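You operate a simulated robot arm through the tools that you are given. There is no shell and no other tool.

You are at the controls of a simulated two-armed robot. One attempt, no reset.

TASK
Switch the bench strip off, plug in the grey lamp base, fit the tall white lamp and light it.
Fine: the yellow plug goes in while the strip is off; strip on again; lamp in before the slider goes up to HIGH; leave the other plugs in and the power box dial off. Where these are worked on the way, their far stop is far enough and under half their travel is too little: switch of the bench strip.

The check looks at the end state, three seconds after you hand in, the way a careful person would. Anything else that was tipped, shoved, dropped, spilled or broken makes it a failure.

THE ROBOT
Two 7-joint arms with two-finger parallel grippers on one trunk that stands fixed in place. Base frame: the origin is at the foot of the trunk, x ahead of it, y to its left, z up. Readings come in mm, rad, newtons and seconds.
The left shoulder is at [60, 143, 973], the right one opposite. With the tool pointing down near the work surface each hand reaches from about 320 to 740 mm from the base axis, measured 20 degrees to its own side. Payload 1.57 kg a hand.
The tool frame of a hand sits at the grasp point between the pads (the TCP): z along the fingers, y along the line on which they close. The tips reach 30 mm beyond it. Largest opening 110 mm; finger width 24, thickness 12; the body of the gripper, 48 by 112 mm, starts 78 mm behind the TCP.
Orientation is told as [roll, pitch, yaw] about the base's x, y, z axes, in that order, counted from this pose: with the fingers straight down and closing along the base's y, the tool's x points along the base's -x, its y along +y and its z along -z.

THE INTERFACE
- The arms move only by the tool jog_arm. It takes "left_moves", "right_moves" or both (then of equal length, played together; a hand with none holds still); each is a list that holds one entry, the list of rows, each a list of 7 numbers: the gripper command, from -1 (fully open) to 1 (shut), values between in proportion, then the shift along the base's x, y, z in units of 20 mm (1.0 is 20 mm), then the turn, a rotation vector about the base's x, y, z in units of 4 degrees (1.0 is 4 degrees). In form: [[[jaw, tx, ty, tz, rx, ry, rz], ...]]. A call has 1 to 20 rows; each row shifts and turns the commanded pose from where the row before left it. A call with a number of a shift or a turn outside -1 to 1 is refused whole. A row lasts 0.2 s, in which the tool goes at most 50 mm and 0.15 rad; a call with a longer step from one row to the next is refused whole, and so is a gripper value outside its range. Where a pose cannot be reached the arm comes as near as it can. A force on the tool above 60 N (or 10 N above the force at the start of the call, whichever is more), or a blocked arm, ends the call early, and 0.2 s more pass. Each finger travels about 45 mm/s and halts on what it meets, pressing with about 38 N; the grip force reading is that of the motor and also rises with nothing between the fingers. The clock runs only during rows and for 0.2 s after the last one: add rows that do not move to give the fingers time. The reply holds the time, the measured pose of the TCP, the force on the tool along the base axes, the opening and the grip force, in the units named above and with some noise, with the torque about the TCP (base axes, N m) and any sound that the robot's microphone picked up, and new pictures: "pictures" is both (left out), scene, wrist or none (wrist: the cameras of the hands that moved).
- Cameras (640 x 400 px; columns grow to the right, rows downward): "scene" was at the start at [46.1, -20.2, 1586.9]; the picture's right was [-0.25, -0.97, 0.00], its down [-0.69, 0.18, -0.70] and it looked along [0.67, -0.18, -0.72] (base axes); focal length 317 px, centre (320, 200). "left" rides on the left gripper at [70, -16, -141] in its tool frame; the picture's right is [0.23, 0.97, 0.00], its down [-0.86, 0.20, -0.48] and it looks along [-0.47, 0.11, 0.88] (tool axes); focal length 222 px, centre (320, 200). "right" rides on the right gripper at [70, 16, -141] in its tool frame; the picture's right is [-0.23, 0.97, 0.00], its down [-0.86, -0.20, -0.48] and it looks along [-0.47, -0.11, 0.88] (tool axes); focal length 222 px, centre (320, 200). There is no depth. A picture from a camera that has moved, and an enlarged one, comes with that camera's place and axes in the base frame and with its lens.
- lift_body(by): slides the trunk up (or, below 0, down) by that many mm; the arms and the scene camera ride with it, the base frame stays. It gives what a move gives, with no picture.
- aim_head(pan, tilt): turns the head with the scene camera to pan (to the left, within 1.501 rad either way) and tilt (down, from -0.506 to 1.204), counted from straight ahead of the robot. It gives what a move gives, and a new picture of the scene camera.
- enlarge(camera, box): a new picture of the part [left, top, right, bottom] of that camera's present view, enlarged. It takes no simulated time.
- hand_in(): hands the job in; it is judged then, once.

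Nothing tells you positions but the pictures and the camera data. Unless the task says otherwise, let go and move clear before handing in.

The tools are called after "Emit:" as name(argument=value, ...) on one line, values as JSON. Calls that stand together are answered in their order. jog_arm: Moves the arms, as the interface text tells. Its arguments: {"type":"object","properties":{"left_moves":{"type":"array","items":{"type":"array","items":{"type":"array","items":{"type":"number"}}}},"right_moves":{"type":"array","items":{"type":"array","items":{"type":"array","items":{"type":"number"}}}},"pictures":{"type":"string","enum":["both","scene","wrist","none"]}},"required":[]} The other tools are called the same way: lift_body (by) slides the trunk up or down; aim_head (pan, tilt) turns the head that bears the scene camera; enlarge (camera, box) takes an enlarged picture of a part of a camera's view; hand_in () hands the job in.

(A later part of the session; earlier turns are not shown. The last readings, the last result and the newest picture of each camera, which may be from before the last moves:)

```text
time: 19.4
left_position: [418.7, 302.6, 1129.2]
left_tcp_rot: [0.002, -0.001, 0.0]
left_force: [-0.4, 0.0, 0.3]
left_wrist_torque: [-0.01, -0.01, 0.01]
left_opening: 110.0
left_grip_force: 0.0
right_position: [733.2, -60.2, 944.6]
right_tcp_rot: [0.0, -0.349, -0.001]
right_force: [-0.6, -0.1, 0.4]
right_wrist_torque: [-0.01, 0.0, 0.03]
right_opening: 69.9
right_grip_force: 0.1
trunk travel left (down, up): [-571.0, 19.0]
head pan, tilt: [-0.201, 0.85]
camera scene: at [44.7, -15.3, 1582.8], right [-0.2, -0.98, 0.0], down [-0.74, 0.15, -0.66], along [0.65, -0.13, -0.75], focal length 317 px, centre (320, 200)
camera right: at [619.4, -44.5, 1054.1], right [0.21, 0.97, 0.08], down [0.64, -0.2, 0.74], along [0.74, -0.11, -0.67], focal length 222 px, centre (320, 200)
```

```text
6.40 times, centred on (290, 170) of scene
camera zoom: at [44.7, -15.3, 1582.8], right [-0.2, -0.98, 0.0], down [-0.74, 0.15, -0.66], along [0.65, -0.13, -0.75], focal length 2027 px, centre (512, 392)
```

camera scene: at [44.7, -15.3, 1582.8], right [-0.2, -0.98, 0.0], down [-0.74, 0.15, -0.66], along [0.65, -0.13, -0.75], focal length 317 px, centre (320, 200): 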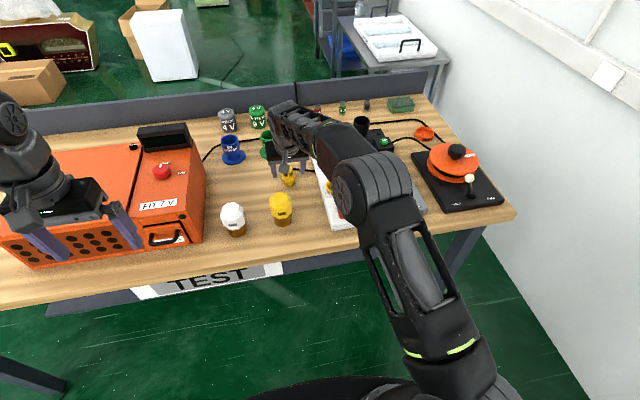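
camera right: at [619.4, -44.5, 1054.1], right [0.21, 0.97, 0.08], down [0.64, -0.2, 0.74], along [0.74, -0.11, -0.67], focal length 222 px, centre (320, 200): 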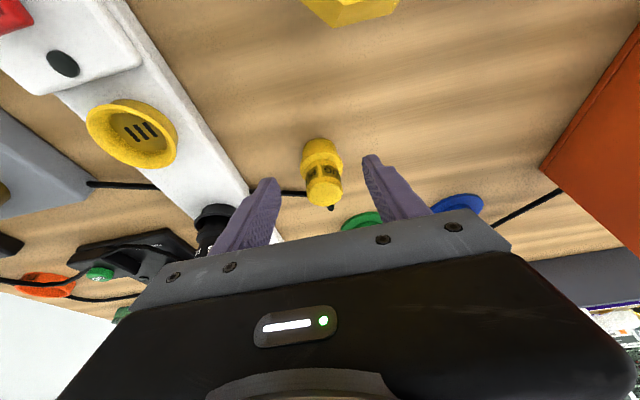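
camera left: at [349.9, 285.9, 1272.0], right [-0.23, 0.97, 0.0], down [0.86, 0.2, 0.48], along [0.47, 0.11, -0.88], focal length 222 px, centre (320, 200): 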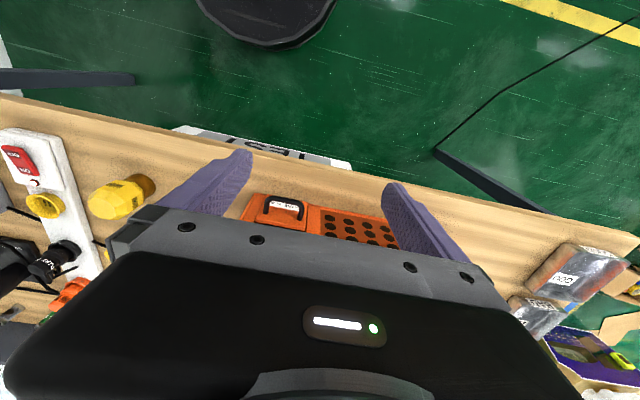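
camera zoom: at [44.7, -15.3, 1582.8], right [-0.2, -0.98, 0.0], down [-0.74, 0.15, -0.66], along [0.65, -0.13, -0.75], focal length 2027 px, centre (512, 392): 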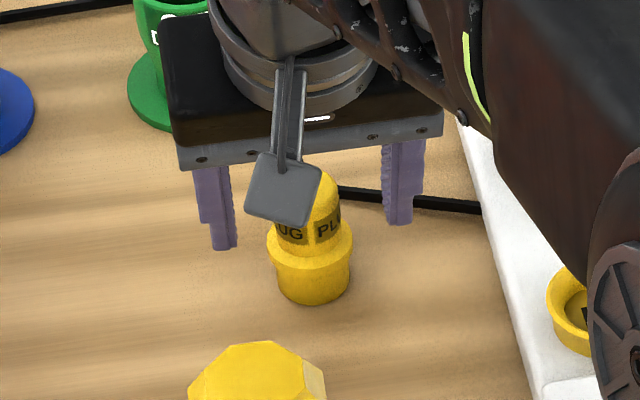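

The fingertips are at handle height just above the flange. I'll close the gripper.

Emit:
jog_arm(right_moves=[[[-0.27, 0, 0.05, 0, 0, 0, 0], [1, 0, 0, 0, 0, 0, 0], [1, 0, 0, 0, 0, 0, 0], [1, 0, 0, 0, 0, 0, 0], [1, 0, 0, 0, 0, 0, 0], [1, 0, 0, 0, 0, 0, 0]]], pictures="wrist")

Emit:
enlarge(camera="right", box=[240, 80, 400, 220])

```text
time: 20.8
left_position: [419.4, 301.4, 1129.9]
left_tcp_rot: [0.0, 0.001, -0.001]
left_force: [0.3, 0.2, 0.8]
left_wrist_torque: [0.0, -0.04, 0.0]
left_opening: 109.9
left_grip_force: 0.0
right_position: [734.7, -59.3, 945.7]
right_tcp_rot: [0.003, -0.35, 0.001]
right_force: [0.1, -0.5, 0.5]
right_wrist_torque: [0.02, 0.02, 0.0]
right_opening: 0.0
right_grip_force: 19.9
trunk travel left (down, up): [-571.0, 19.0]
head pan, tilt: [-0.201, 0.85]
camera right: at [619.1, -43.6, 1054.1], right [0.21, 0.97, 0.08], down [0.64, -0.2, 0.74], along [0.74, -0.11, -0.67], focal length 222 px, centre (320, 200)
```

right: 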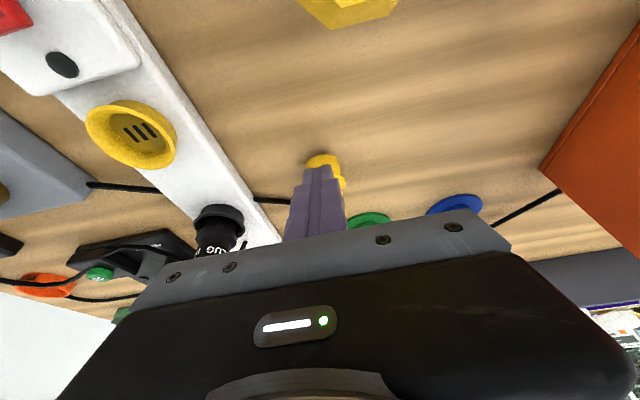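

```text
2.86 times, centred on (320, 150) of right
camera zoom: at [619.1, -43.6, 1054.1], right [0.21, 0.97, 0.08], down [0.64, -0.2, 0.74], along [0.74, -0.11, -0.67], focal length 635 px, centre (320, 343)
```

zoom: 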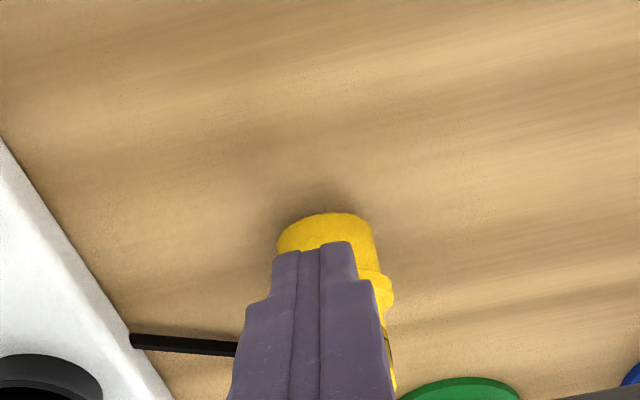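

The fingers closed on empty space, so the plug was further away than I judged and got nudged forward. I'll open, rise, and measure again.

Emit:
jog_arm(right_moves=[[[-0.27, 0, 0, 0, 0, 0, 0], [-0.27, 0, 0, 0, 0, 0, 0], [-0.27, 0, 0, 0, 0, 0, 0], [-0.27, 0, 0, 0.3, 0, 0, 0], [-0.27, 0, 0, 0.6, 0, 0, 0], [-0.27, 0, 0, 0.7, 0, 0, 0], [-0.27, 0, 0, 0.7, 0, 0, 0], [-0.27, 0, 0, 0.7, 0, 0, 0]]])

Emit:
enlarge(camera="right", box=[240, 80, 400, 220])

Emit:
enlarge(camera="scene", box=[240, 120, 360, 200])

```text
time: 22.6
left_position: [419.7, 301.5, 1128.8]
left_tcp_rot: [-0.003, 0.0, 0.0]
left_force: [-0.9, -0.1, 0.0]
left_wrist_torque: [0.0, 0.01, 0.0]
left_opening: 110.1
left_grip_force: 0.0
right_position: [732.6, -60.3, 1005.2]
right_tcp_rot: [0.0, -0.348, 0.0]
right_force: [0.0, -0.1, 0.3]
right_wrist_torque: [-0.01, 0.01, -0.02]
right_opening: 70.0
right_grip_force: 0.1
trunk travel left (down, up): [-571.0, 19.0]
head pan, tilt: [-0.201, 0.85]
camera scene: at [44.6, -15.3, 1582.8], right [-0.2, -0.98, 0.0], down [-0.74, 0.15, -0.66], along [0.65, -0.13, -0.75], focal length 317 px, centre (320, 200)
camera right: at [618.8, -43.3, 1114.4], right [0.21, 0.97, 0.08], down [0.64, -0.2, 0.74], along [0.74, -0.11, -0.67], focal length 222 px, centre (320, 200)
```

scene: 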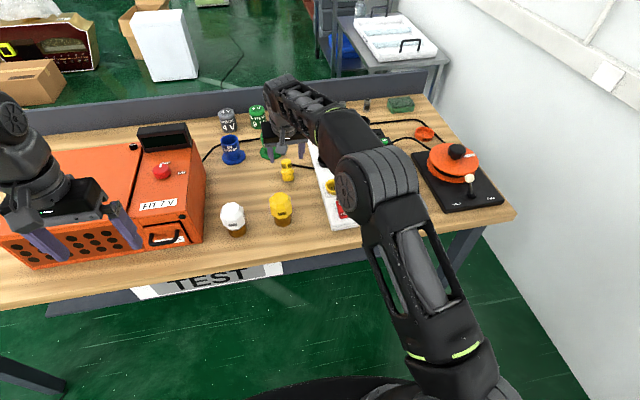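
right: 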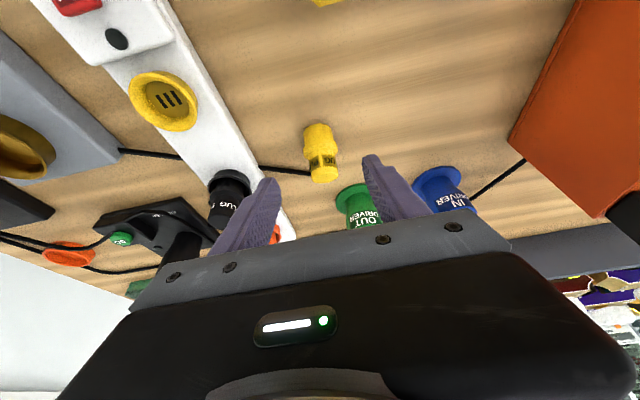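

```text
2.86 times, centred on (320, 150) of right
camera zoom: at [618.8, -43.3, 1114.4], right [0.21, 0.97, 0.08], down [0.64, -0.2, 0.74], along [0.74, -0.11, -0.67], focal length 635 px, centre (320, 343)
```

zoom: 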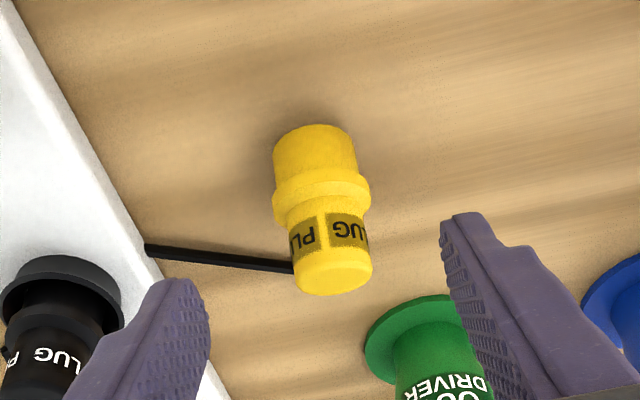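

```text
5.00 times, centred on (300, 160) of scene
camera zoom: at [44.6, -15.3, 1582.8], right [-0.2, -0.98, 0.0], down [-0.74, 0.15, -0.66], along [0.65, -0.13, -0.75], focal length 1584 px, centre (420, 400)
```

zoom: 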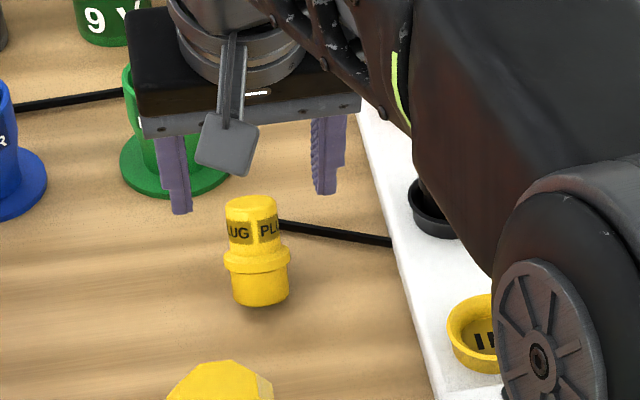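

The plug looks as if it may be leaning backward now. I'll look more closely.

Emit:
enlarge(camera="scene", box=[264, 150, 314, 190])

Emit:
enlarge(camera="right", box=[280, 110, 370, 200])

Emit:
enlarge(camera="left", box=[0, 100, 160, 330])

```text
10.00 times, centred on (289, 170) of scene
camera zoom: at [44.6, -15.3, 1582.8], right [-0.2, -0.98, 0.0], down [-0.74, 0.15, -0.66], along [0.65, -0.13, -0.75], focal length 3167 px, centre (630, 500)
```

zoom: 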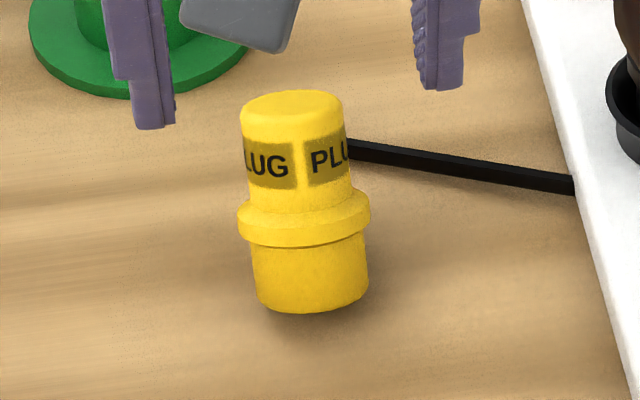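

```text
4.44 times, centred on (325, 155) of right
camera zoom: at [618.8, -43.3, 1114.4], right [0.21, 0.97, 0.08], down [0.64, -0.2, 0.74], along [0.74, -0.11, -0.67], focal length 987 px, centre (298, 400)
```

zoom: 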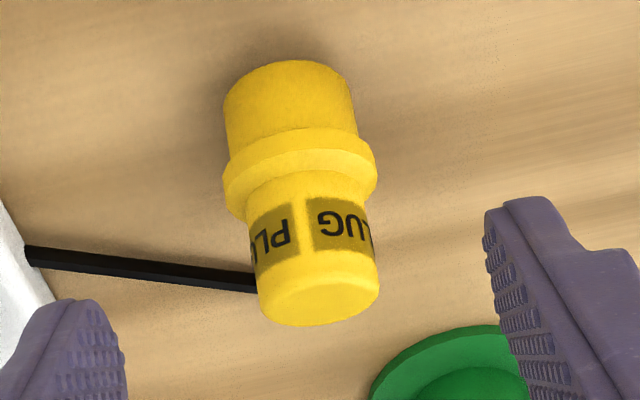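

```text
1.74 times, centred on (80, 215) of left
camera zoom: at [350.1, 285.0, 1272.1], right [-0.23, 0.97, 0.0], down [0.86, 0.2, 0.48], along [0.47, 0.11, -0.88], focal length 386 px, centre (737, 174)
```

zoom: 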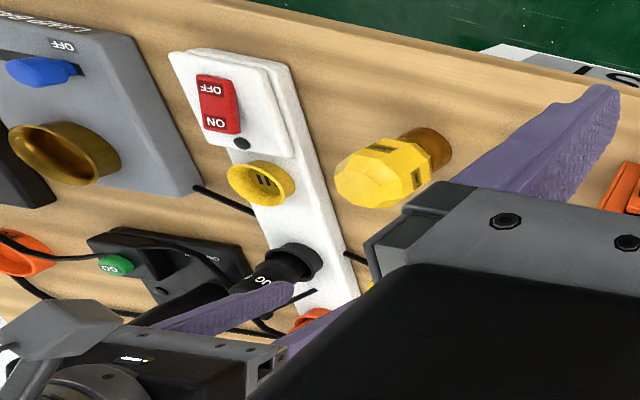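

The plug is leaning back about 17°, resting on its cable. Its handle centre is now near (788, -60, 906). I'll tilt the hand to 30° for reach and move above it.

Emit:
jog_arm(right_moves=[[[-0.27, 0.45, 0, -0.1, 0, -0.5, 0], [-0.27, 0.45, 0, -0.1, 0, -0.5, 0], [-0.27, 0.45, 0, -0.1, 0, -0.5, 0], [-0.27, 0.45, 0, -0.1, 0, -0.5, 0], [-0.27, 0.45, 0, -0.1, 0, -0.5, 0], [-0.27, 0, 0, 0, 0, 0, 0]]])

Emit:
enlarge(camera="right", box=[240, 80, 400, 220])

Emit:
enlarge(camera="scene", box=[264, 150, 314, 190])

```text
time: 23.9
left_position: [418.6, 301.7, 1130.3]
left_tcp_rot: [0.0, 0.0, 0.001]
left_force: [0.7, -0.6, 1.3]
left_wrist_torque: [-0.04, 0.0, 0.0]
left_opening: 109.8
left_grip_force: 0.0
right_position: [777.8, -59.6, 995.4]
right_tcp_rot: [0.001, -0.523, 0.001]
right_force: [-0.3, 0.2, 0.4]
right_wrist_torque: [0.02, 0.0, 0.01]
right_opening: 70.0
right_grip_force: 0.1
trunk travel left (down, up): [-571.0, 19.0]
head pan, tilt: [-0.201, 0.85]
camera scene: at [44.6, -15.3, 1582.8], right [-0.2, -0.98, 0.0], down [-0.74, 0.15, -0.66], along [0.65, -0.13, -0.75], focal length 317 px, centre (320, 200)
camera right: at [646.2, -43.9, 1082.4], right [0.2, 0.97, 0.11], down [0.5, -0.2, 0.84], along [0.84, -0.11, -0.53], focal length 222 px, centre (320, 200)
```

scene: 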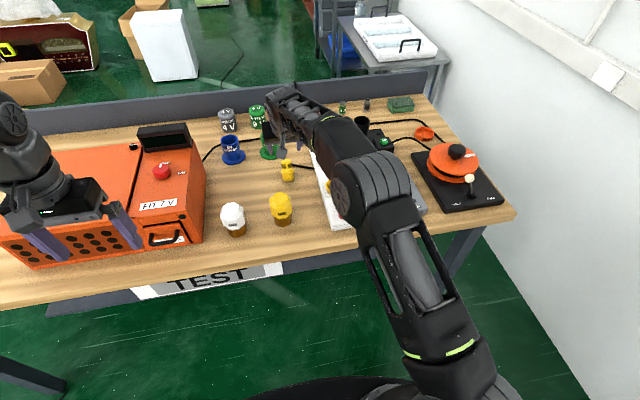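
right: 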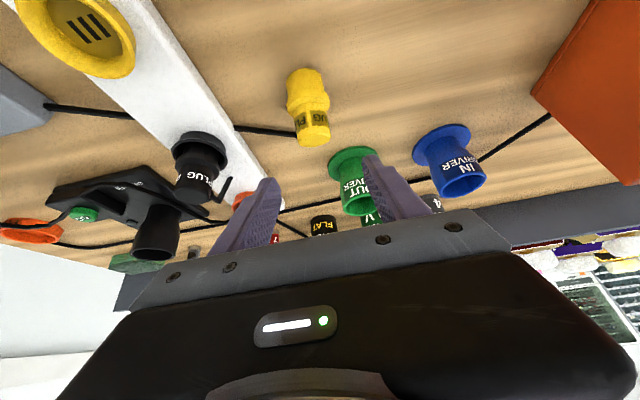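

```text
2.86 times, centred on (320, 150) of right
camera zoom: at [646.2, -43.9, 1082.4], right [0.2, 0.97, 0.11], down [0.5, -0.2, 0.84], along [0.84, -0.11, -0.53], focal length 635 px, centre (320, 343)
```

zoom: 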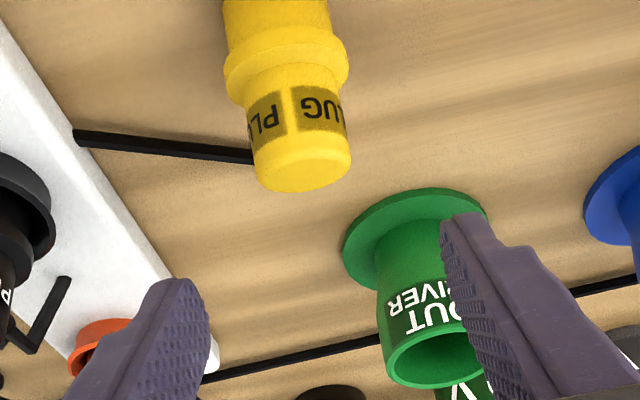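

```text
10.00 times, centred on (289, 170) of scene
camera zoom: at [44.6, -15.3, 1582.8], right [-0.2, -0.98, 0.0], down [-0.74, 0.15, -0.66], along [0.65, -0.13, -0.75], focal length 3167 px, centre (630, 500)
```

zoom: 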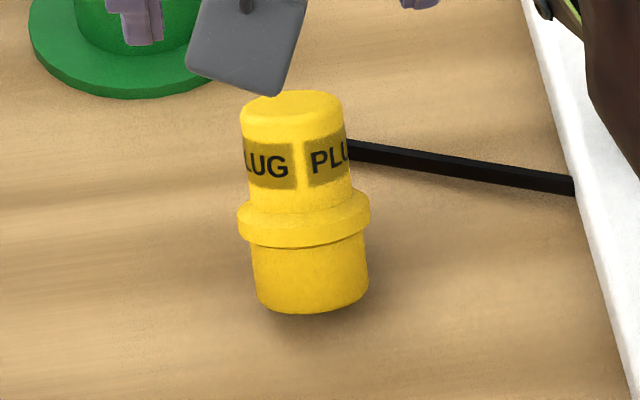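

The leaning plug's top centre is at about (787, -60, 930). I'll lower the fingers around the handle.

Emit:
jog_arm(right_moves=[[[-0.27, -0.14, 0, -0.6, 0, 0, 0], [-0.27, 0, 0, -0.6, 0, 0, 0], [-0.27, 0, 0, -0.6, 0, 0, 0], [-0.27, 0, 0, -0.6, 0, 0, 0], [-0.27, 0, 0, -0.57, 0, 0, 0], [-0.27, 0, 0, 0, 0, 0, 0]]])

Emit:
enlarge(camera="right", box=[240, 80, 400, 220])

Emit:
enlarge(camera="scene", box=[254, 140, 324, 190])

```text
time: 25.4
left_position: [419.5, 301.4, 1129.9]
left_tcp_rot: [0.0, 0.001, 0.0]
left_force: [-0.3, -0.9, -0.2]
left_wrist_torque: [-0.02, -0.03, 0.0]
left_opening: 110.1
left_grip_force: 0.1
right_position: [774.4, -58.6, 934.3]
right_tcp_rot: [-0.001, -0.525, -0.002]
right_force: [-0.5, 0.7, 0.1]
right_wrist_torque: [0.01, -0.01, -0.01]
right_opening: 70.1
right_grip_force: 0.0
trunk travel left (down, up): [-571.0, 19.0]
head pan, tilt: [-0.201, 0.85]
camera scene: at [44.6, -15.4, 1582.8], right [-0.2, -0.98, 0.0], down [-0.74, 0.15, -0.66], along [0.65, -0.13, -0.75], focal length 317 px, centre (320, 200)
camera right: at [643.2, -43.0, 1023.0], right [0.2, 0.97, 0.11], down [0.5, -0.2, 0.84], along [0.84, -0.11, -0.53], focal length 222 px, centre (320, 200)
```

scene: 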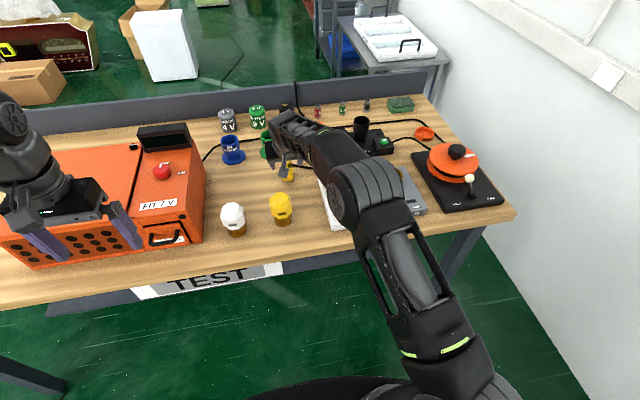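
right: 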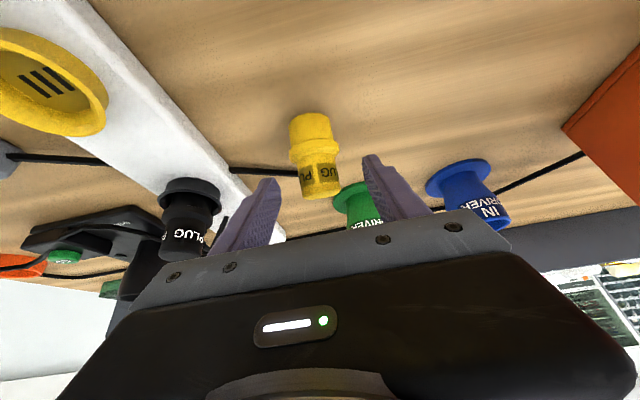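

```text
2.86 times, centred on (320, 150) of right
camera zoom: at [643.2, -43.0, 1023.0], right [0.2, 0.97, 0.11], down [0.5, -0.2, 0.84], along [0.84, -0.11, -0.53], focal length 635 px, centre (320, 343)
```

zoom: 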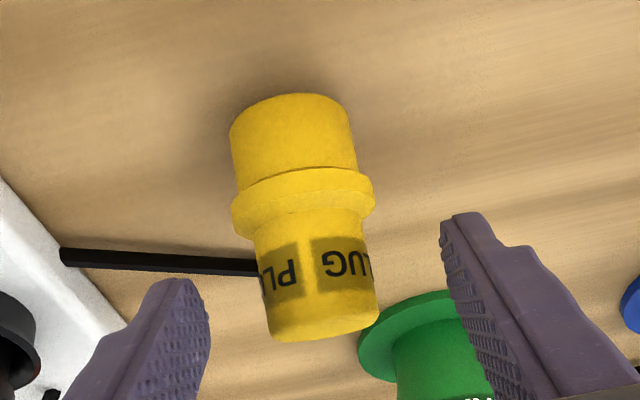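

```text
8.00 times, centred on (289, 165) of scene
camera zoom: at [44.6, -15.4, 1582.8], right [-0.2, -0.98, 0.0], down [-0.74, 0.15, -0.66], along [0.65, -0.13, -0.75], focal length 2534 px, centre (568, 480)
```

zoom: 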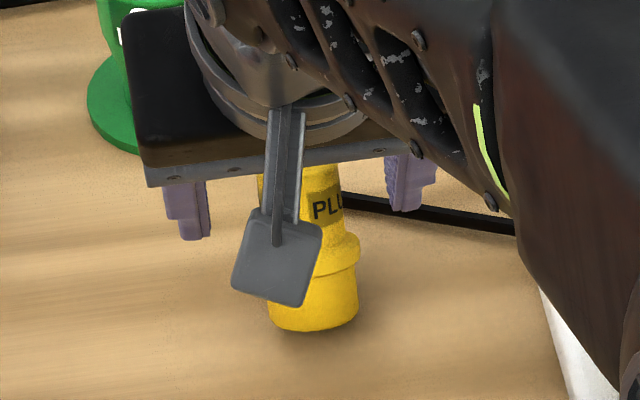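

The handle lies well within the finger pads this time. After a small 3 mm adjustment, I'll close.

Emit:
jog_arm(right_moves=[[[-0.27, -0.15, 0, 0.15, 0, 0, 0], [0.2, 0, 0, 0, 0, 0, 0], [0.5, 0, 0, 0, 0, 0, 0], [1, 0, 0, 0, 0, 0, 0], [1, 0, 0, 0, 0, 0, 0], [1, 0, 0, 0, 0, 0, 0]]])

Emit:
enlarge(camera="right", box=[240, 80, 400, 220])

Emit:
enlarge(camera="scene", box=[254, 140, 324, 190])

```text
time: 26.8
left_position: [419.4, 301.4, 1129.7]
left_tcp_rot: [0.0, -0.001, 0.002]
left_force: [0.5, -0.3, 0.7]
left_wrist_torque: [-0.01, 0.02, -0.03]
left_opening: 109.9
left_grip_force: 0.0
right_position: [770.7, -57.7, 939.7]
right_tcp_rot: [0.0, -0.526, -0.001]
right_force: [-0.8, 0.2, 0.7]
right_wrist_torque: [-0.03, 0.01, -0.01]
right_opening: 30.1
right_grip_force: 35.9
trunk travel left (down, up): [-571.0, 19.0]
head pan, tilt: [-0.201, 0.85]
camera scene: at [44.7, -15.4, 1582.8], right [-0.2, -0.98, 0.0], down [-0.74, 0.15, -0.66], along [0.65, -0.13, -0.75], focal length 317 px, centre (320, 200)
camera right: at [640.3, -43.1, 1026.5], right [0.2, 0.97, 0.11], down [0.5, -0.2, 0.84], along [0.84, -0.11, -0.53], focal length 222 px, centre (320, 200)
```

scene: 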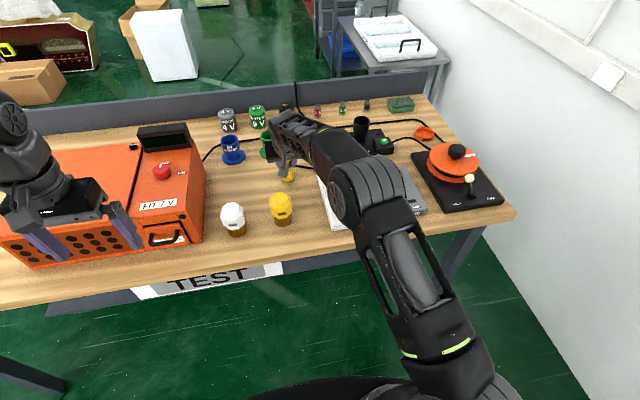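
right: 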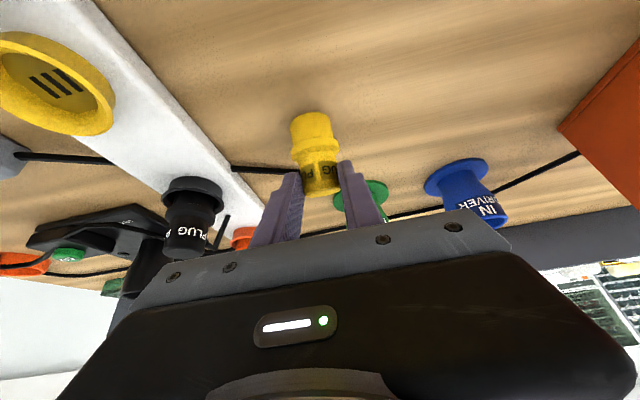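

```text
2.86 times, centred on (320, 150) of right
camera zoom: at [640.3, -43.1, 1026.5], right [0.2, 0.97, 0.11], down [0.5, -0.2, 0.84], along [0.84, -0.11, -0.53], focal length 635 px, centre (320, 343)
```

zoom: 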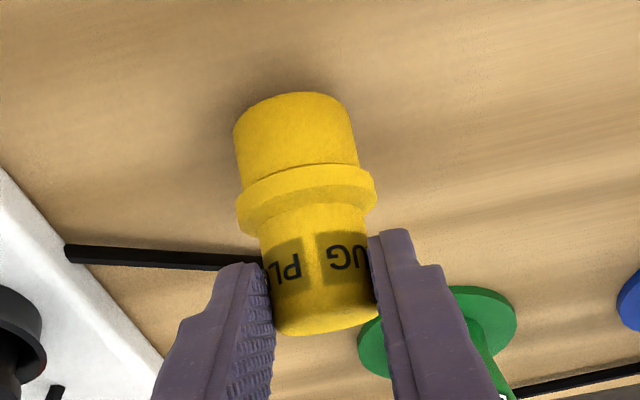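

```text
8.00 times, centred on (289, 165) of scene
camera zoom: at [44.7, -15.4, 1582.8], right [-0.2, -0.98, 0.0], down [-0.74, 0.15, -0.66], along [0.65, -0.13, -0.75], focal length 2534 px, centre (568, 480)
```

zoom: 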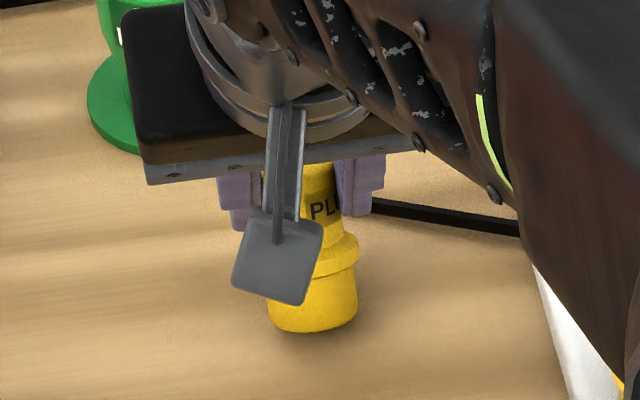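

The plug is gripped (opening 30 mm, 36 N). I'll lift it slowly and check its orientation.

Emit:
jog_arm(right_moves=[[[1, 0, 0, 0.3, 0, 0, 0], [1, 0, 0, 0.5, 0, 0, 0], [1, 0, 0, 0.6, 0, 0, 0], [1, 0, 0, 0.8, 0, 0, 0], [1, 0, 0, 0.8, 0, 0, 0], [1, 0, 0, 0, 0, 0, 0]]])

Emit:
enlarge(camera="right", box=[240, 80, 400, 220])

Emit:
enlarge(camera="scene", box=[244, 120, 344, 200])

```text
time: 28.1
left_position: [419.4, 300.1, 1129.4]
left_tcp_rot: [0.0, -0.001, 0.0]
left_force: [0.2, 0.3, 0.0]
left_wrist_torque: [0.01, 0.01, 0.02]
left_opening: 109.9
left_grip_force: 0.1
right_position: [773.3, -59.7, 999.4]
right_tcp_rot: [0.002, -0.523, 0.0]
right_force: [-0.5, 0.0, -0.1]
right_wrist_torque: [0.01, 0.0, 0.02]
right_opening: 29.6
right_grip_force: 38.3
trunk travel left (down, up): [-571.0, 19.0]
head pan, tilt: [-0.201, 0.85]
camera scene: at [44.9, -15.3, 1582.8], right [-0.2, -0.98, 0.0], down [-0.74, 0.15, -0.66], along [0.65, -0.13, -0.75], focal length 317 px, centre (320, 200)
camera right: at [640.7, -43.5, 1087.2], right [0.2, 0.97, 0.11], down [0.5, -0.2, 0.84], along [0.84, -0.11, -0.53], focal length 222 px, centre (320, 200)
```

scene: 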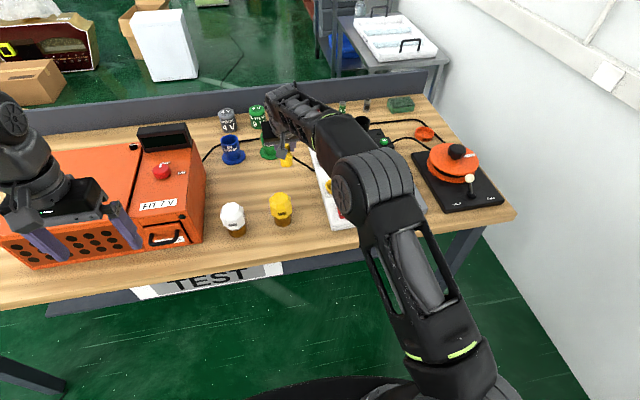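
right: 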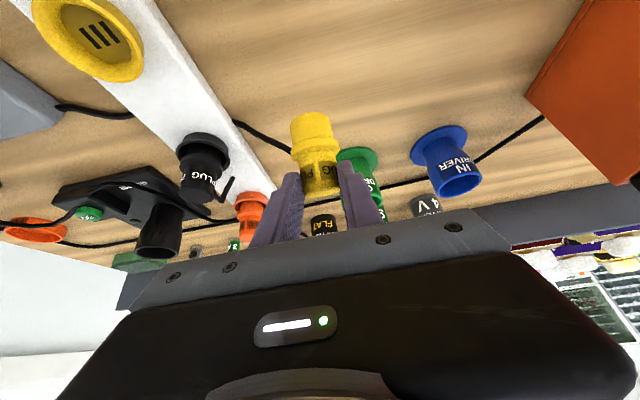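

```text
2.86 times, centred on (320, 150) of right
camera zoom: at [640.7, -43.5, 1087.2], right [0.2, 0.97, 0.11], down [0.5, -0.2, 0.84], along [0.84, -0.11, -0.53], focal length 635 px, centre (320, 343)
```

zoom: 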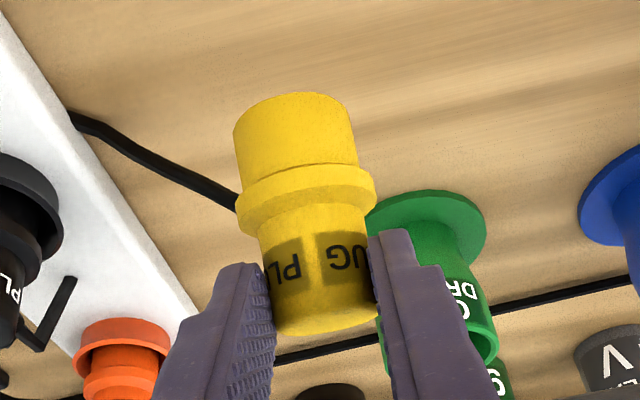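

```text
5.00 times, centred on (294, 160) of scene
camera zoom: at [44.9, -15.3, 1582.8], right [-0.2, -0.98, 0.0], down [-0.74, 0.15, -0.66], along [0.65, -0.13, -0.75], focal length 1584 px, centre (450, 400)
```

zoom: 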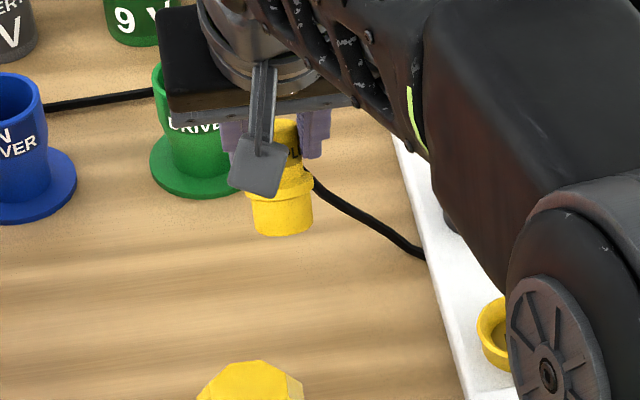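

Emit:
enlarge(camera="right", box=[285, 100, 355, 200])

Emit:
enlarge(camera="scene", box=[274, 135, 314, 170])

```text
4.00 times, centred on (320, 150) of right
camera zoom: at [640.7, -43.5, 1087.2], right [0.2, 0.97, 0.11], down [0.5, -0.2, 0.84], along [0.84, -0.11, -0.53], focal length 888 px, centre (320, 400)
```

zoom: 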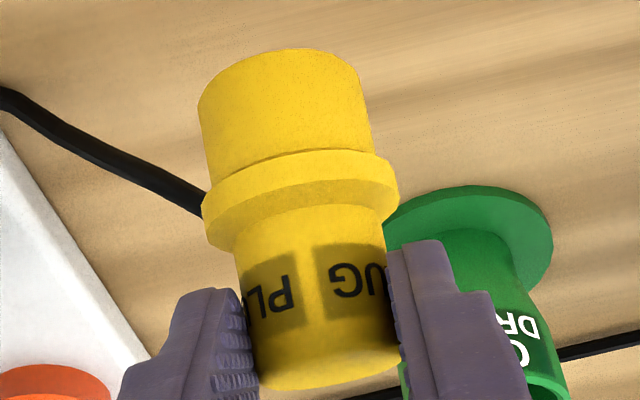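

```text
11.43 times, centred on (294, 152) of scene
camera zoom: at [44.9, -15.3, 1582.8], right [-0.2, -0.98, 0.0], down [-0.74, 0.15, -0.66], along [0.65, -0.13, -0.75], focal length 3620 px, centre (617, 743)
```

zoom: 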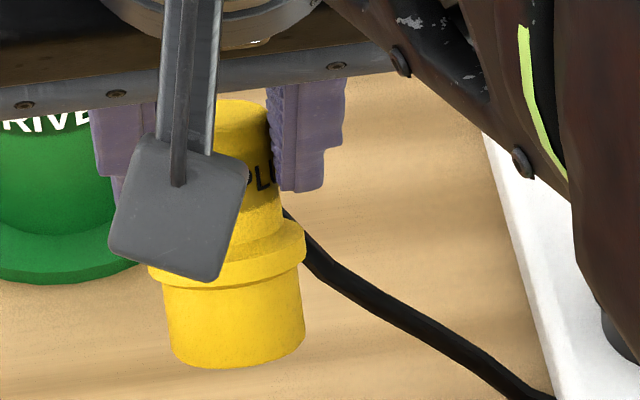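

The plug is held firmly and the cable follows. Next I'll carry it back, turn it upright (about 17° more tilt), and then move it over the socket at about (680, -190).

Emit:
jog_arm(right_moves=[[[1, -0.83, 0, 0.1, 0, -0.7, 0], [1, -0.83, 0, 0.1, 0, -0.7, 0], [1, -0.83, 0, 0.1, 0, -0.7, 0], [1, -0.83, 0, 0, 0, -0.7, 0], [1, -0.83, 0, 0, 0, -0.7, 0], [1, -0.83, 0, 0, 0, -0.75, 0], [1, 0, -0.93, 0, 0, 0, 0], [1, 0, -0.93, 0, 0, 0, 0], [1, 0, -0.93, 0, 0, 0, 0], [1, 0, -0.93, 0, 0, 0, 0], [1, 0, -0.93, 0, 0, 0, 0], [1, 0, -0.93, 0, 0, 0, 0], [1, 0, -0.93, 0, 0, 0, 0], [1, 0, 0, 0, 0, 0, 0]]])

Emit:
enlarge(camera="right", box=[240, 60, 400, 200])

Emit:
enlarge(camera="scene", box=[284, 140, 384, 220])

```text
time: 31.1
left_position: [419.3, 300.8, 1129.0]
left_tcp_rot: [-0.001, 0.001, 0.001]
left_force: [-0.8, 0.3, 0.3]
left_wrist_torque: [0.02, -0.01, 0.02]
left_opening: 109.9
left_grip_force: 0.1
right_position: [672.5, -189.1, 1004.5]
right_tcp_rot: [0.001, -0.82, 0.0]
right_force: [-0.9, 0.5, 0.7]
right_wrist_torque: [-0.01, -0.01, 0.02]
right_opening: 29.6
right_grip_force: 37.8
trunk travel left (down, up): [-571.0, 19.0]
head pan, tilt: [-0.201, 0.85]
camera scene: at [44.8, -15.0, 1582.8], right [-0.2, -0.98, 0.0], down [-0.74, 0.15, -0.66], along [0.65, -0.13, -0.75], focal length 317 px, centre (320, 200)
camera right: at [521.6, -173.1, 1049.8], right [0.15, 0.97, 0.17], down [0.23, -0.2, 0.95], along [0.96, -0.11, -0.26], focal length 222 px, centre (320, 200)
```

scene: 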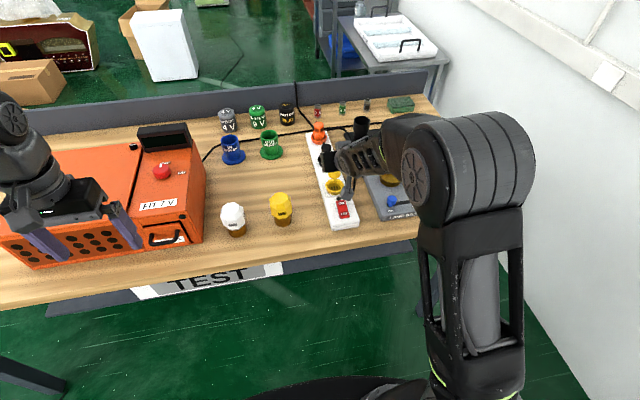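
right: 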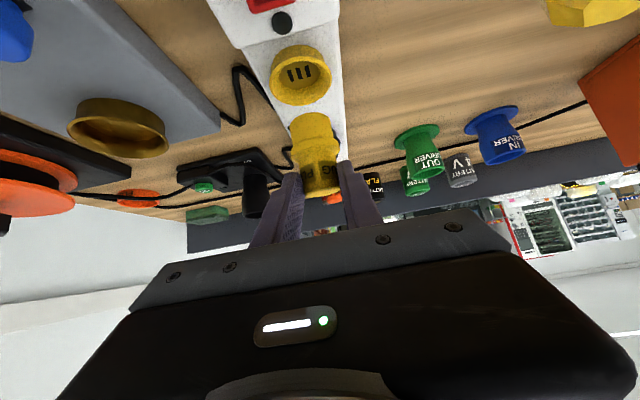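

```text
2.86 times, centred on (320, 130) of right
camera zoom: at [521.6, -173.1, 1049.8], right [0.15, 0.97, 0.17], down [0.23, -0.2, 0.95], along [0.96, -0.11, -0.26], focal length 635 px, centre (320, 400)
```

zoom: 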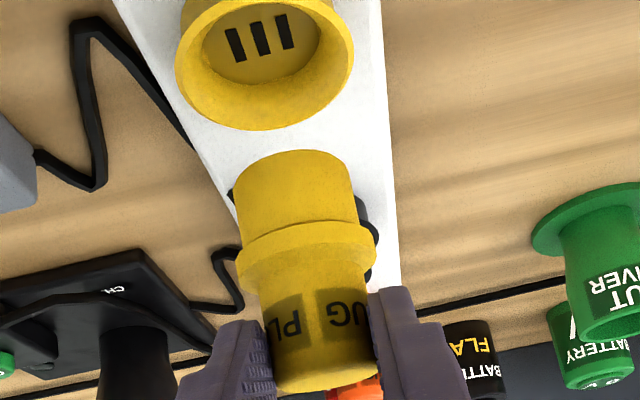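

```text
5.00 times, centred on (334, 180) of scene
camera zoom: at [44.8, -15.0, 1582.8], right [-0.2, -0.98, 0.0], down [-0.74, 0.15, -0.66], along [0.65, -0.13, -0.75], focal length 1584 px, centre (250, 300)
```

zoom: 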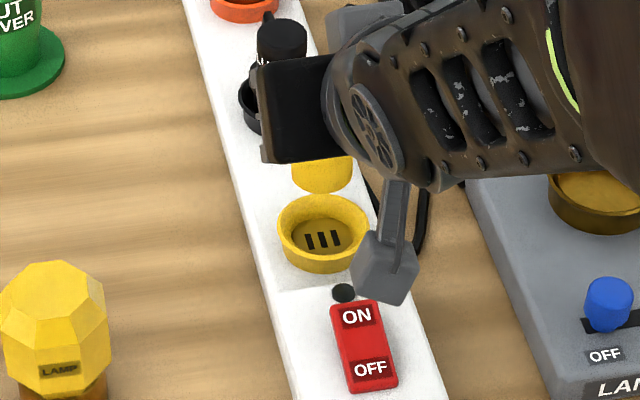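

The plug is above the socket. I'll bring the left hand's camera around to the side to check that the plug is truly vertical.

Emit:
jog_arm(left_moves=[[[-1, 0.42, -0.918, -0.1, -0.956, 0, 0], [-1, 0.42, -0.918, -0.1, -0.956, 0, 0], [-1, 0.42, -0.918, -0.1, -0.956, 0, 0], [-1, 0.42, -0.918, -0.1, -0.956, 0, 0], [-1, 0.42, -0.918, -0.1, -0.956, 0, 0], [-1, 0.42, -0.918, -0.1, -0.956, 0, 0], [-1, 0.42, -0.918, -0.1, -0.956, 0, 0], [-1, 0.42, -0.918, -0.1, -0.956, 0, 0], [-1, 0.42, -0.918, -0.1, -0.956, 0, 0], [-1, 0.42, -0.918, -0.1, -0.956, 0, 0], [-1, 0.42, -0.9, -0.1, -0.956, 0, 0], [-1, 0.42, -0.9, -0.1, -0.956, 0, 0], [-1, 0.42, -0.9, -0.1, -0.956, 0, 0], [-1, 0.42, -0.9, -0.1, -0.956, 0, 0], [-1, 0.42, -0.9, -0.1, -0.956, 0, 0]]])

Emit:
enlarge(camera="left", box=[240, 80, 400, 220])

```text
time: 34.4
left_position: [545.6, 27.7, 1099.2]
left_tcp_rot: [-1.002, 0.002, 0.0]
left_force: [0.1, -0.5, -1.1]
left_wrist_torque: [-0.02, 0.02, -0.01]
left_opening: 110.1
left_grip_force: 0.0
right_position: [673.3, -188.9, 1004.2]
right_tcp_rot: [0.002, -0.82, 0.0]
right_force: [1.0, 0.4, -0.7]
right_wrist_torque: [-0.01, 0.05, 0.0]
right_opening: 29.7
right_grip_force: 37.8
trunk travel left (down, up): [-571.0, 19.0]
head pan, tilt: [-0.201, 0.85]
camera scene: at [45.3, -15.5, 1582.8], right [-0.2, -0.98, 0.0], down [-0.74, 0.15, -0.66], along [0.65, -0.13, -0.75], focal length 317 px, centre (320, 200)
camera left: at [476.2, 137.2, 1190.4], right [-0.23, 0.52, -0.82], down [0.85, 0.51, 0.09], along [0.47, -0.68, -0.56], focal length 222 px, centre (320, 200)
```

scene: 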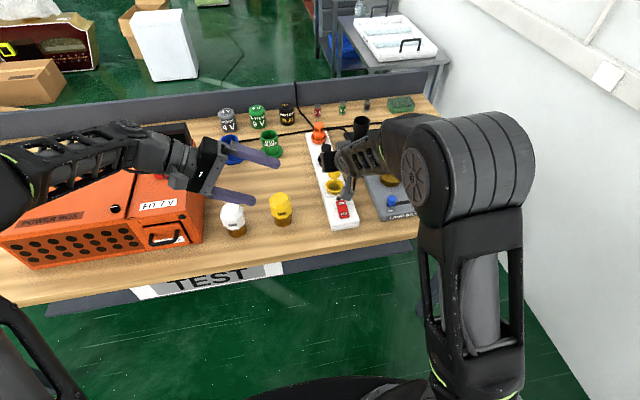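
left: 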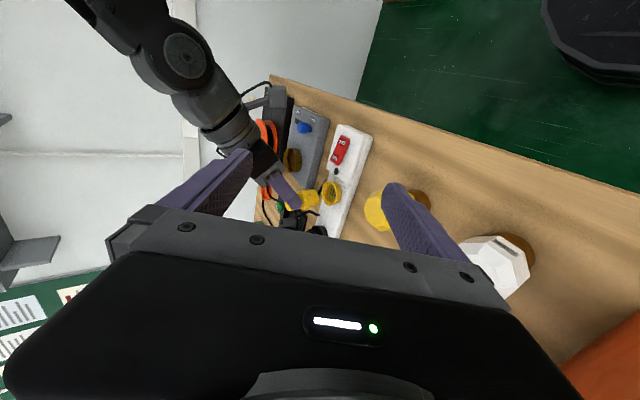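

```text
2.86 times, centred on (320, 150) of left
camera zoom: at [476.2, 137.2, 1190.4], right [-0.23, 0.52, -0.82], down [0.85, 0.51, 0.09], along [0.47, -0.68, -0.56], focal length 635 px, centre (320, 343)
```

zoom: 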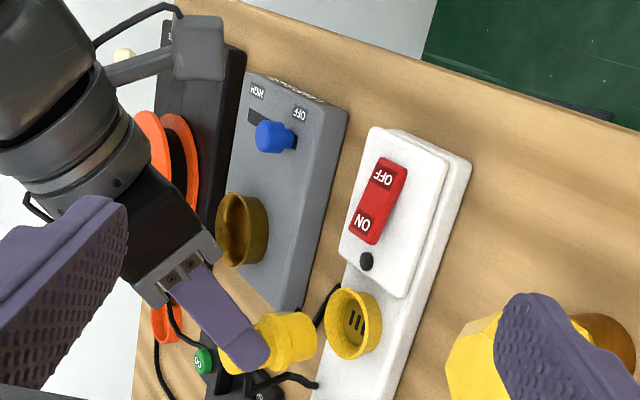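

Emit:
enlarge(camera="left", box=[285, 170, 345, 220])

```text
8.00 times, centred on (315, 195) of left
camera zoom: at [476.2, 137.2, 1190.4], right [-0.23, 0.52, -0.82], down [0.85, 0.51, 0.09], along [0.47, -0.68, -0.56], focal length 1777 px, centre (360, 240)
```

zoom: 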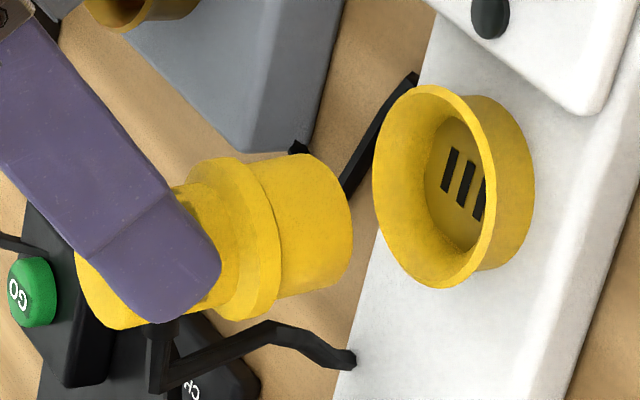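

Emit:
enlarge(camera="left", box=[290, 184, 320, 212])

```text
14.29 times, centred on (305, 198) of left
camera zoom: at [476.2, 137.2, 1190.4], right [-0.23, 0.52, -0.82], down [0.85, 0.51, 0.09], along [0.47, -0.68, -0.56], focal length 3173 px, centre (534, 229)
```

zoom: 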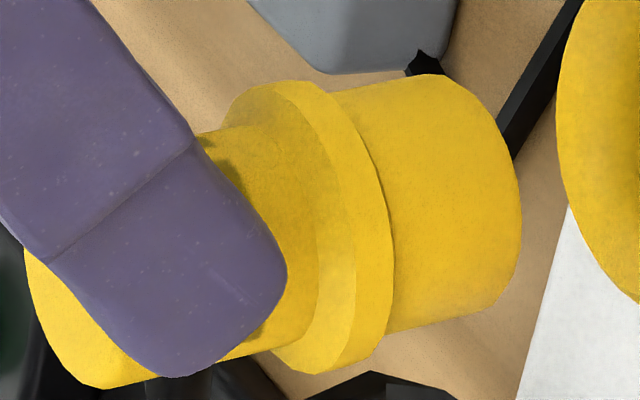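

From the side view the plug still leans about 7° and sits about 6 mm too far forward. I'll rotate a further 7.6° and shift back 15 mm.

Emit:
jog_arm(right_moves=[[[1, -0.25, 0, 0, 0, -0.64, 0], [1, -0.25, 0, 0, 0, -0.63, 0], [1, -0.25, 0, 0, 0, -0.63, 0], [1, 0, 0, 0, 0, 0, 0]]], pictures="wrist")

Emit:
enlarge(camera="left", box=[290, 174, 340, 214])

Emit:
enlarge(camera="right", box=[270, 60, 370, 200])

Emit:
enlarge(camera="scene", box=[304, 150, 364, 200])

```text
time: 35.4
left_position: [544.2, 27.1, 1099.2]
left_tcp_rot: [-1.002, -0.002, 0.001]
left_force: [0.5, 0.4, 0.4]
left_wrist_torque: [0.0, 0.03, -0.01]
left_opening: 110.0
left_grip_force: 0.1
right_position: [657.4, -189.5, 1004.7]
right_tcp_rot: [-0.001, -0.954, 0.0]
right_force: [-0.7, -0.5, -1.1]
right_wrist_torque: [0.01, 0.05, 0.02]
right_opening: 29.8
right_grip_force: 37.8
trunk travel left (down, up): [-571.0, 19.0]
head pan, tilt: [-0.201, 0.85]
camera right: at [501.2, -173.3, 1029.2], right [0.13, 0.97, 0.19], down [0.1, -0.2, 0.97], along [0.99, -0.11, -0.13], focal length 222 px, centre (320, 200)
```

right: 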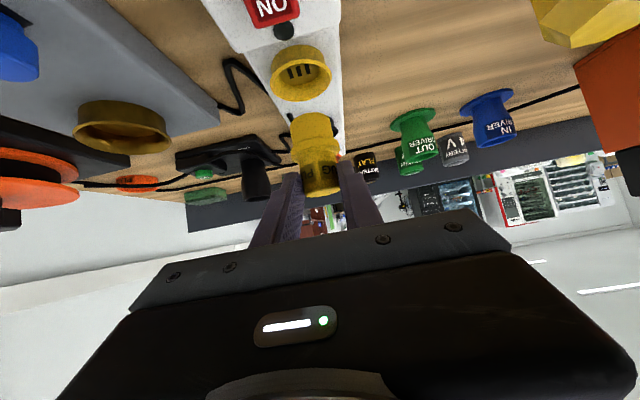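

```text
10.00 times, centred on (315, 194) of left
camera zoom: at [475.6, 137.2, 1190.6], right [-0.23, 0.53, -0.82], down [0.86, 0.51, 0.09], along [0.47, -0.68, -0.57], focal length 2221 px, centre (370, 260)
```

zoom: 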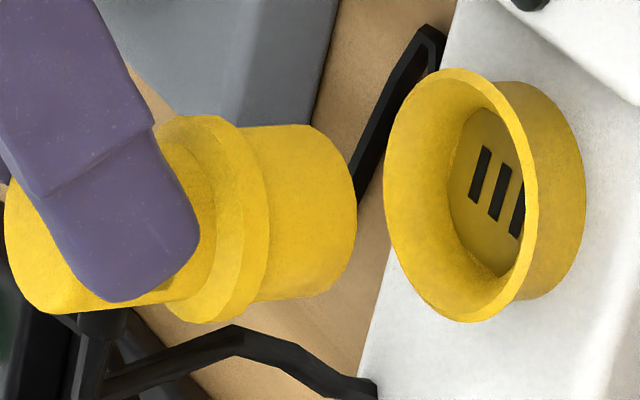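

```text
2.86 times, centred on (320, 130) of right
camera zoom: at [501.2, -173.3, 1029.2], right [0.13, 0.97, 0.19], down [0.1, -0.2, 0.97], along [0.99, -0.11, -0.13], focal length 635 px, centre (320, 400)
```

zoom: 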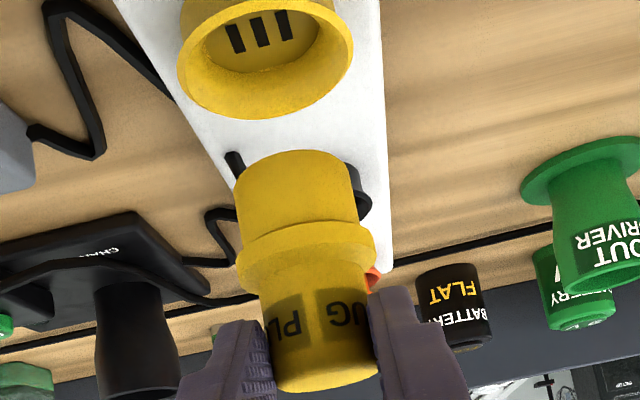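

```text
8.00 times, centred on (334, 175) of scene
camera zoom: at [44.9, -15.5, 1582.8], right [-0.2, -0.98, 0.0], down [-0.74, 0.15, -0.66], along [0.65, -0.13, -0.75], focal length 2534 px, centre (208, 400)
```

zoom: 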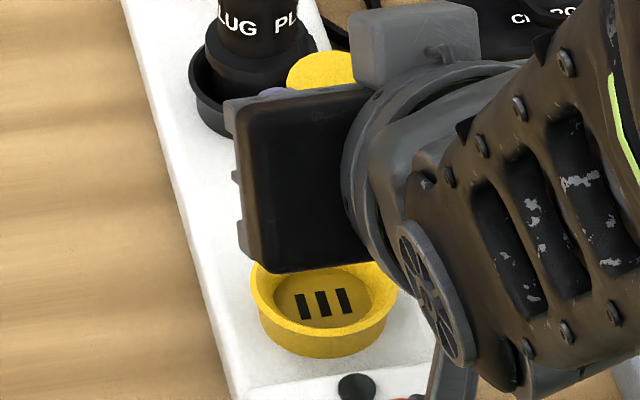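

The plug is now upright and aligned with the socket in both views. I'll lower it in steps.

Emit:
jog_arm(right_moves=[[[1, 0, 0, -0.5, 0, 0, 0], [1, 0, 0, -0.5, 0, 0, 0], [1, 0, 0, -0.5, 0, 0, 0], [1, 0, 0, -0.3, 0, 0, 0], [1, 0, 0, 0, 0, 0, 0]]], pictures="wrist")

Emit:
enlarge(camera="left", box=[290, 174, 340, 214])

Emit:
enlarge(camera="right", box=[270, 60, 370, 200])

```text
time: 36.5
left_position: [544.7, 26.9, 1099.8]
left_tcp_rot: [-1.0, -0.001, 0.0]
left_force: [-1.1, 0.5, 0.0]
left_wrist_torque: [0.01, -0.02, -0.02]
left_opening: 110.0
left_grip_force: 0.1
right_position: [657.9, -188.5, 968.3]
right_tcp_rot: [0.003, -0.952, 0.0]
right_force: [-0.4, -0.6, -0.9]
right_wrist_torque: [0.01, 0.02, 0.01]
right_opening: 29.8
right_grip_force: 38.2
trunk travel left (down, up): [-571.0, 19.0]
head pan, tilt: [-0.201, 0.85]
camera right: at [501.6, -172.9, 993.7], right [0.13, 0.97, 0.19], down [0.11, -0.2, 0.97], along [0.99, -0.11, -0.13], focal length 222 px, centre (320, 200)
```

right: 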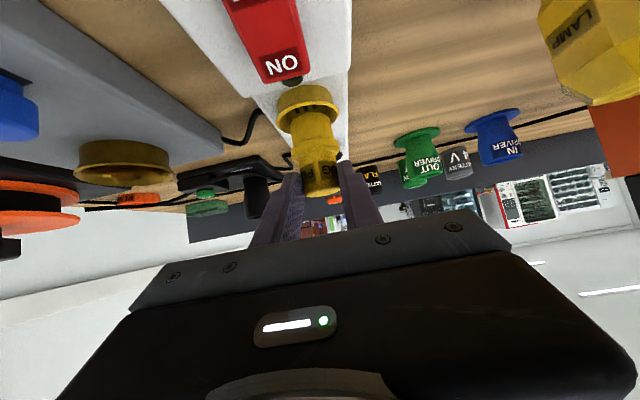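

```text
10.00 times, centred on (315, 194) of left
camera zoom: at [475.6, 137.3, 1190.6], right [-0.23, 0.53, -0.82], down [0.86, 0.51, 0.09], along [0.47, -0.68, -0.57], focal length 2221 px, centre (370, 260)
```

zoom: 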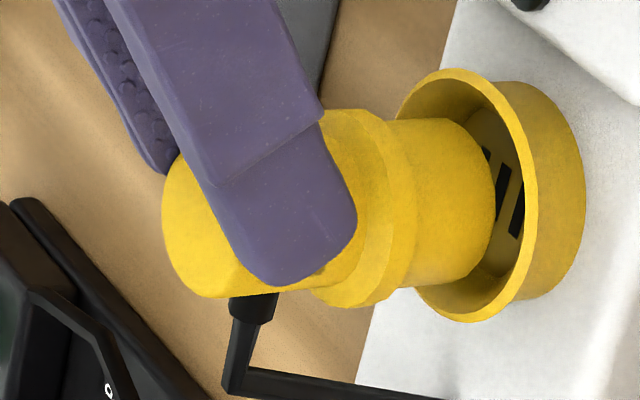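

```text
2.86 times, centred on (320, 130) of right
camera zoom: at [501.6, -172.9, 993.7], right [0.13, 0.97, 0.19], down [0.11, -0.2, 0.97], along [0.99, -0.11, -0.13], focal length 635 px, centre (320, 400)
```

zoom: 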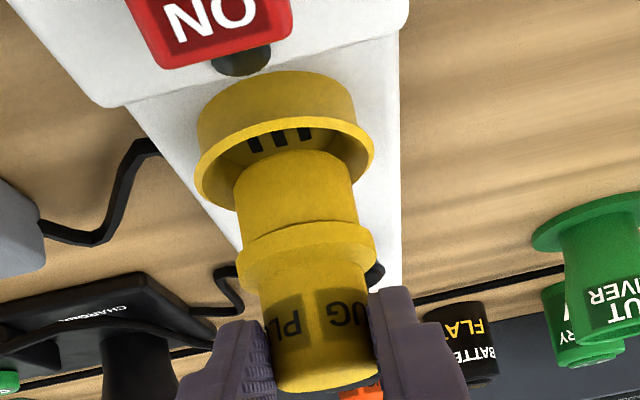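

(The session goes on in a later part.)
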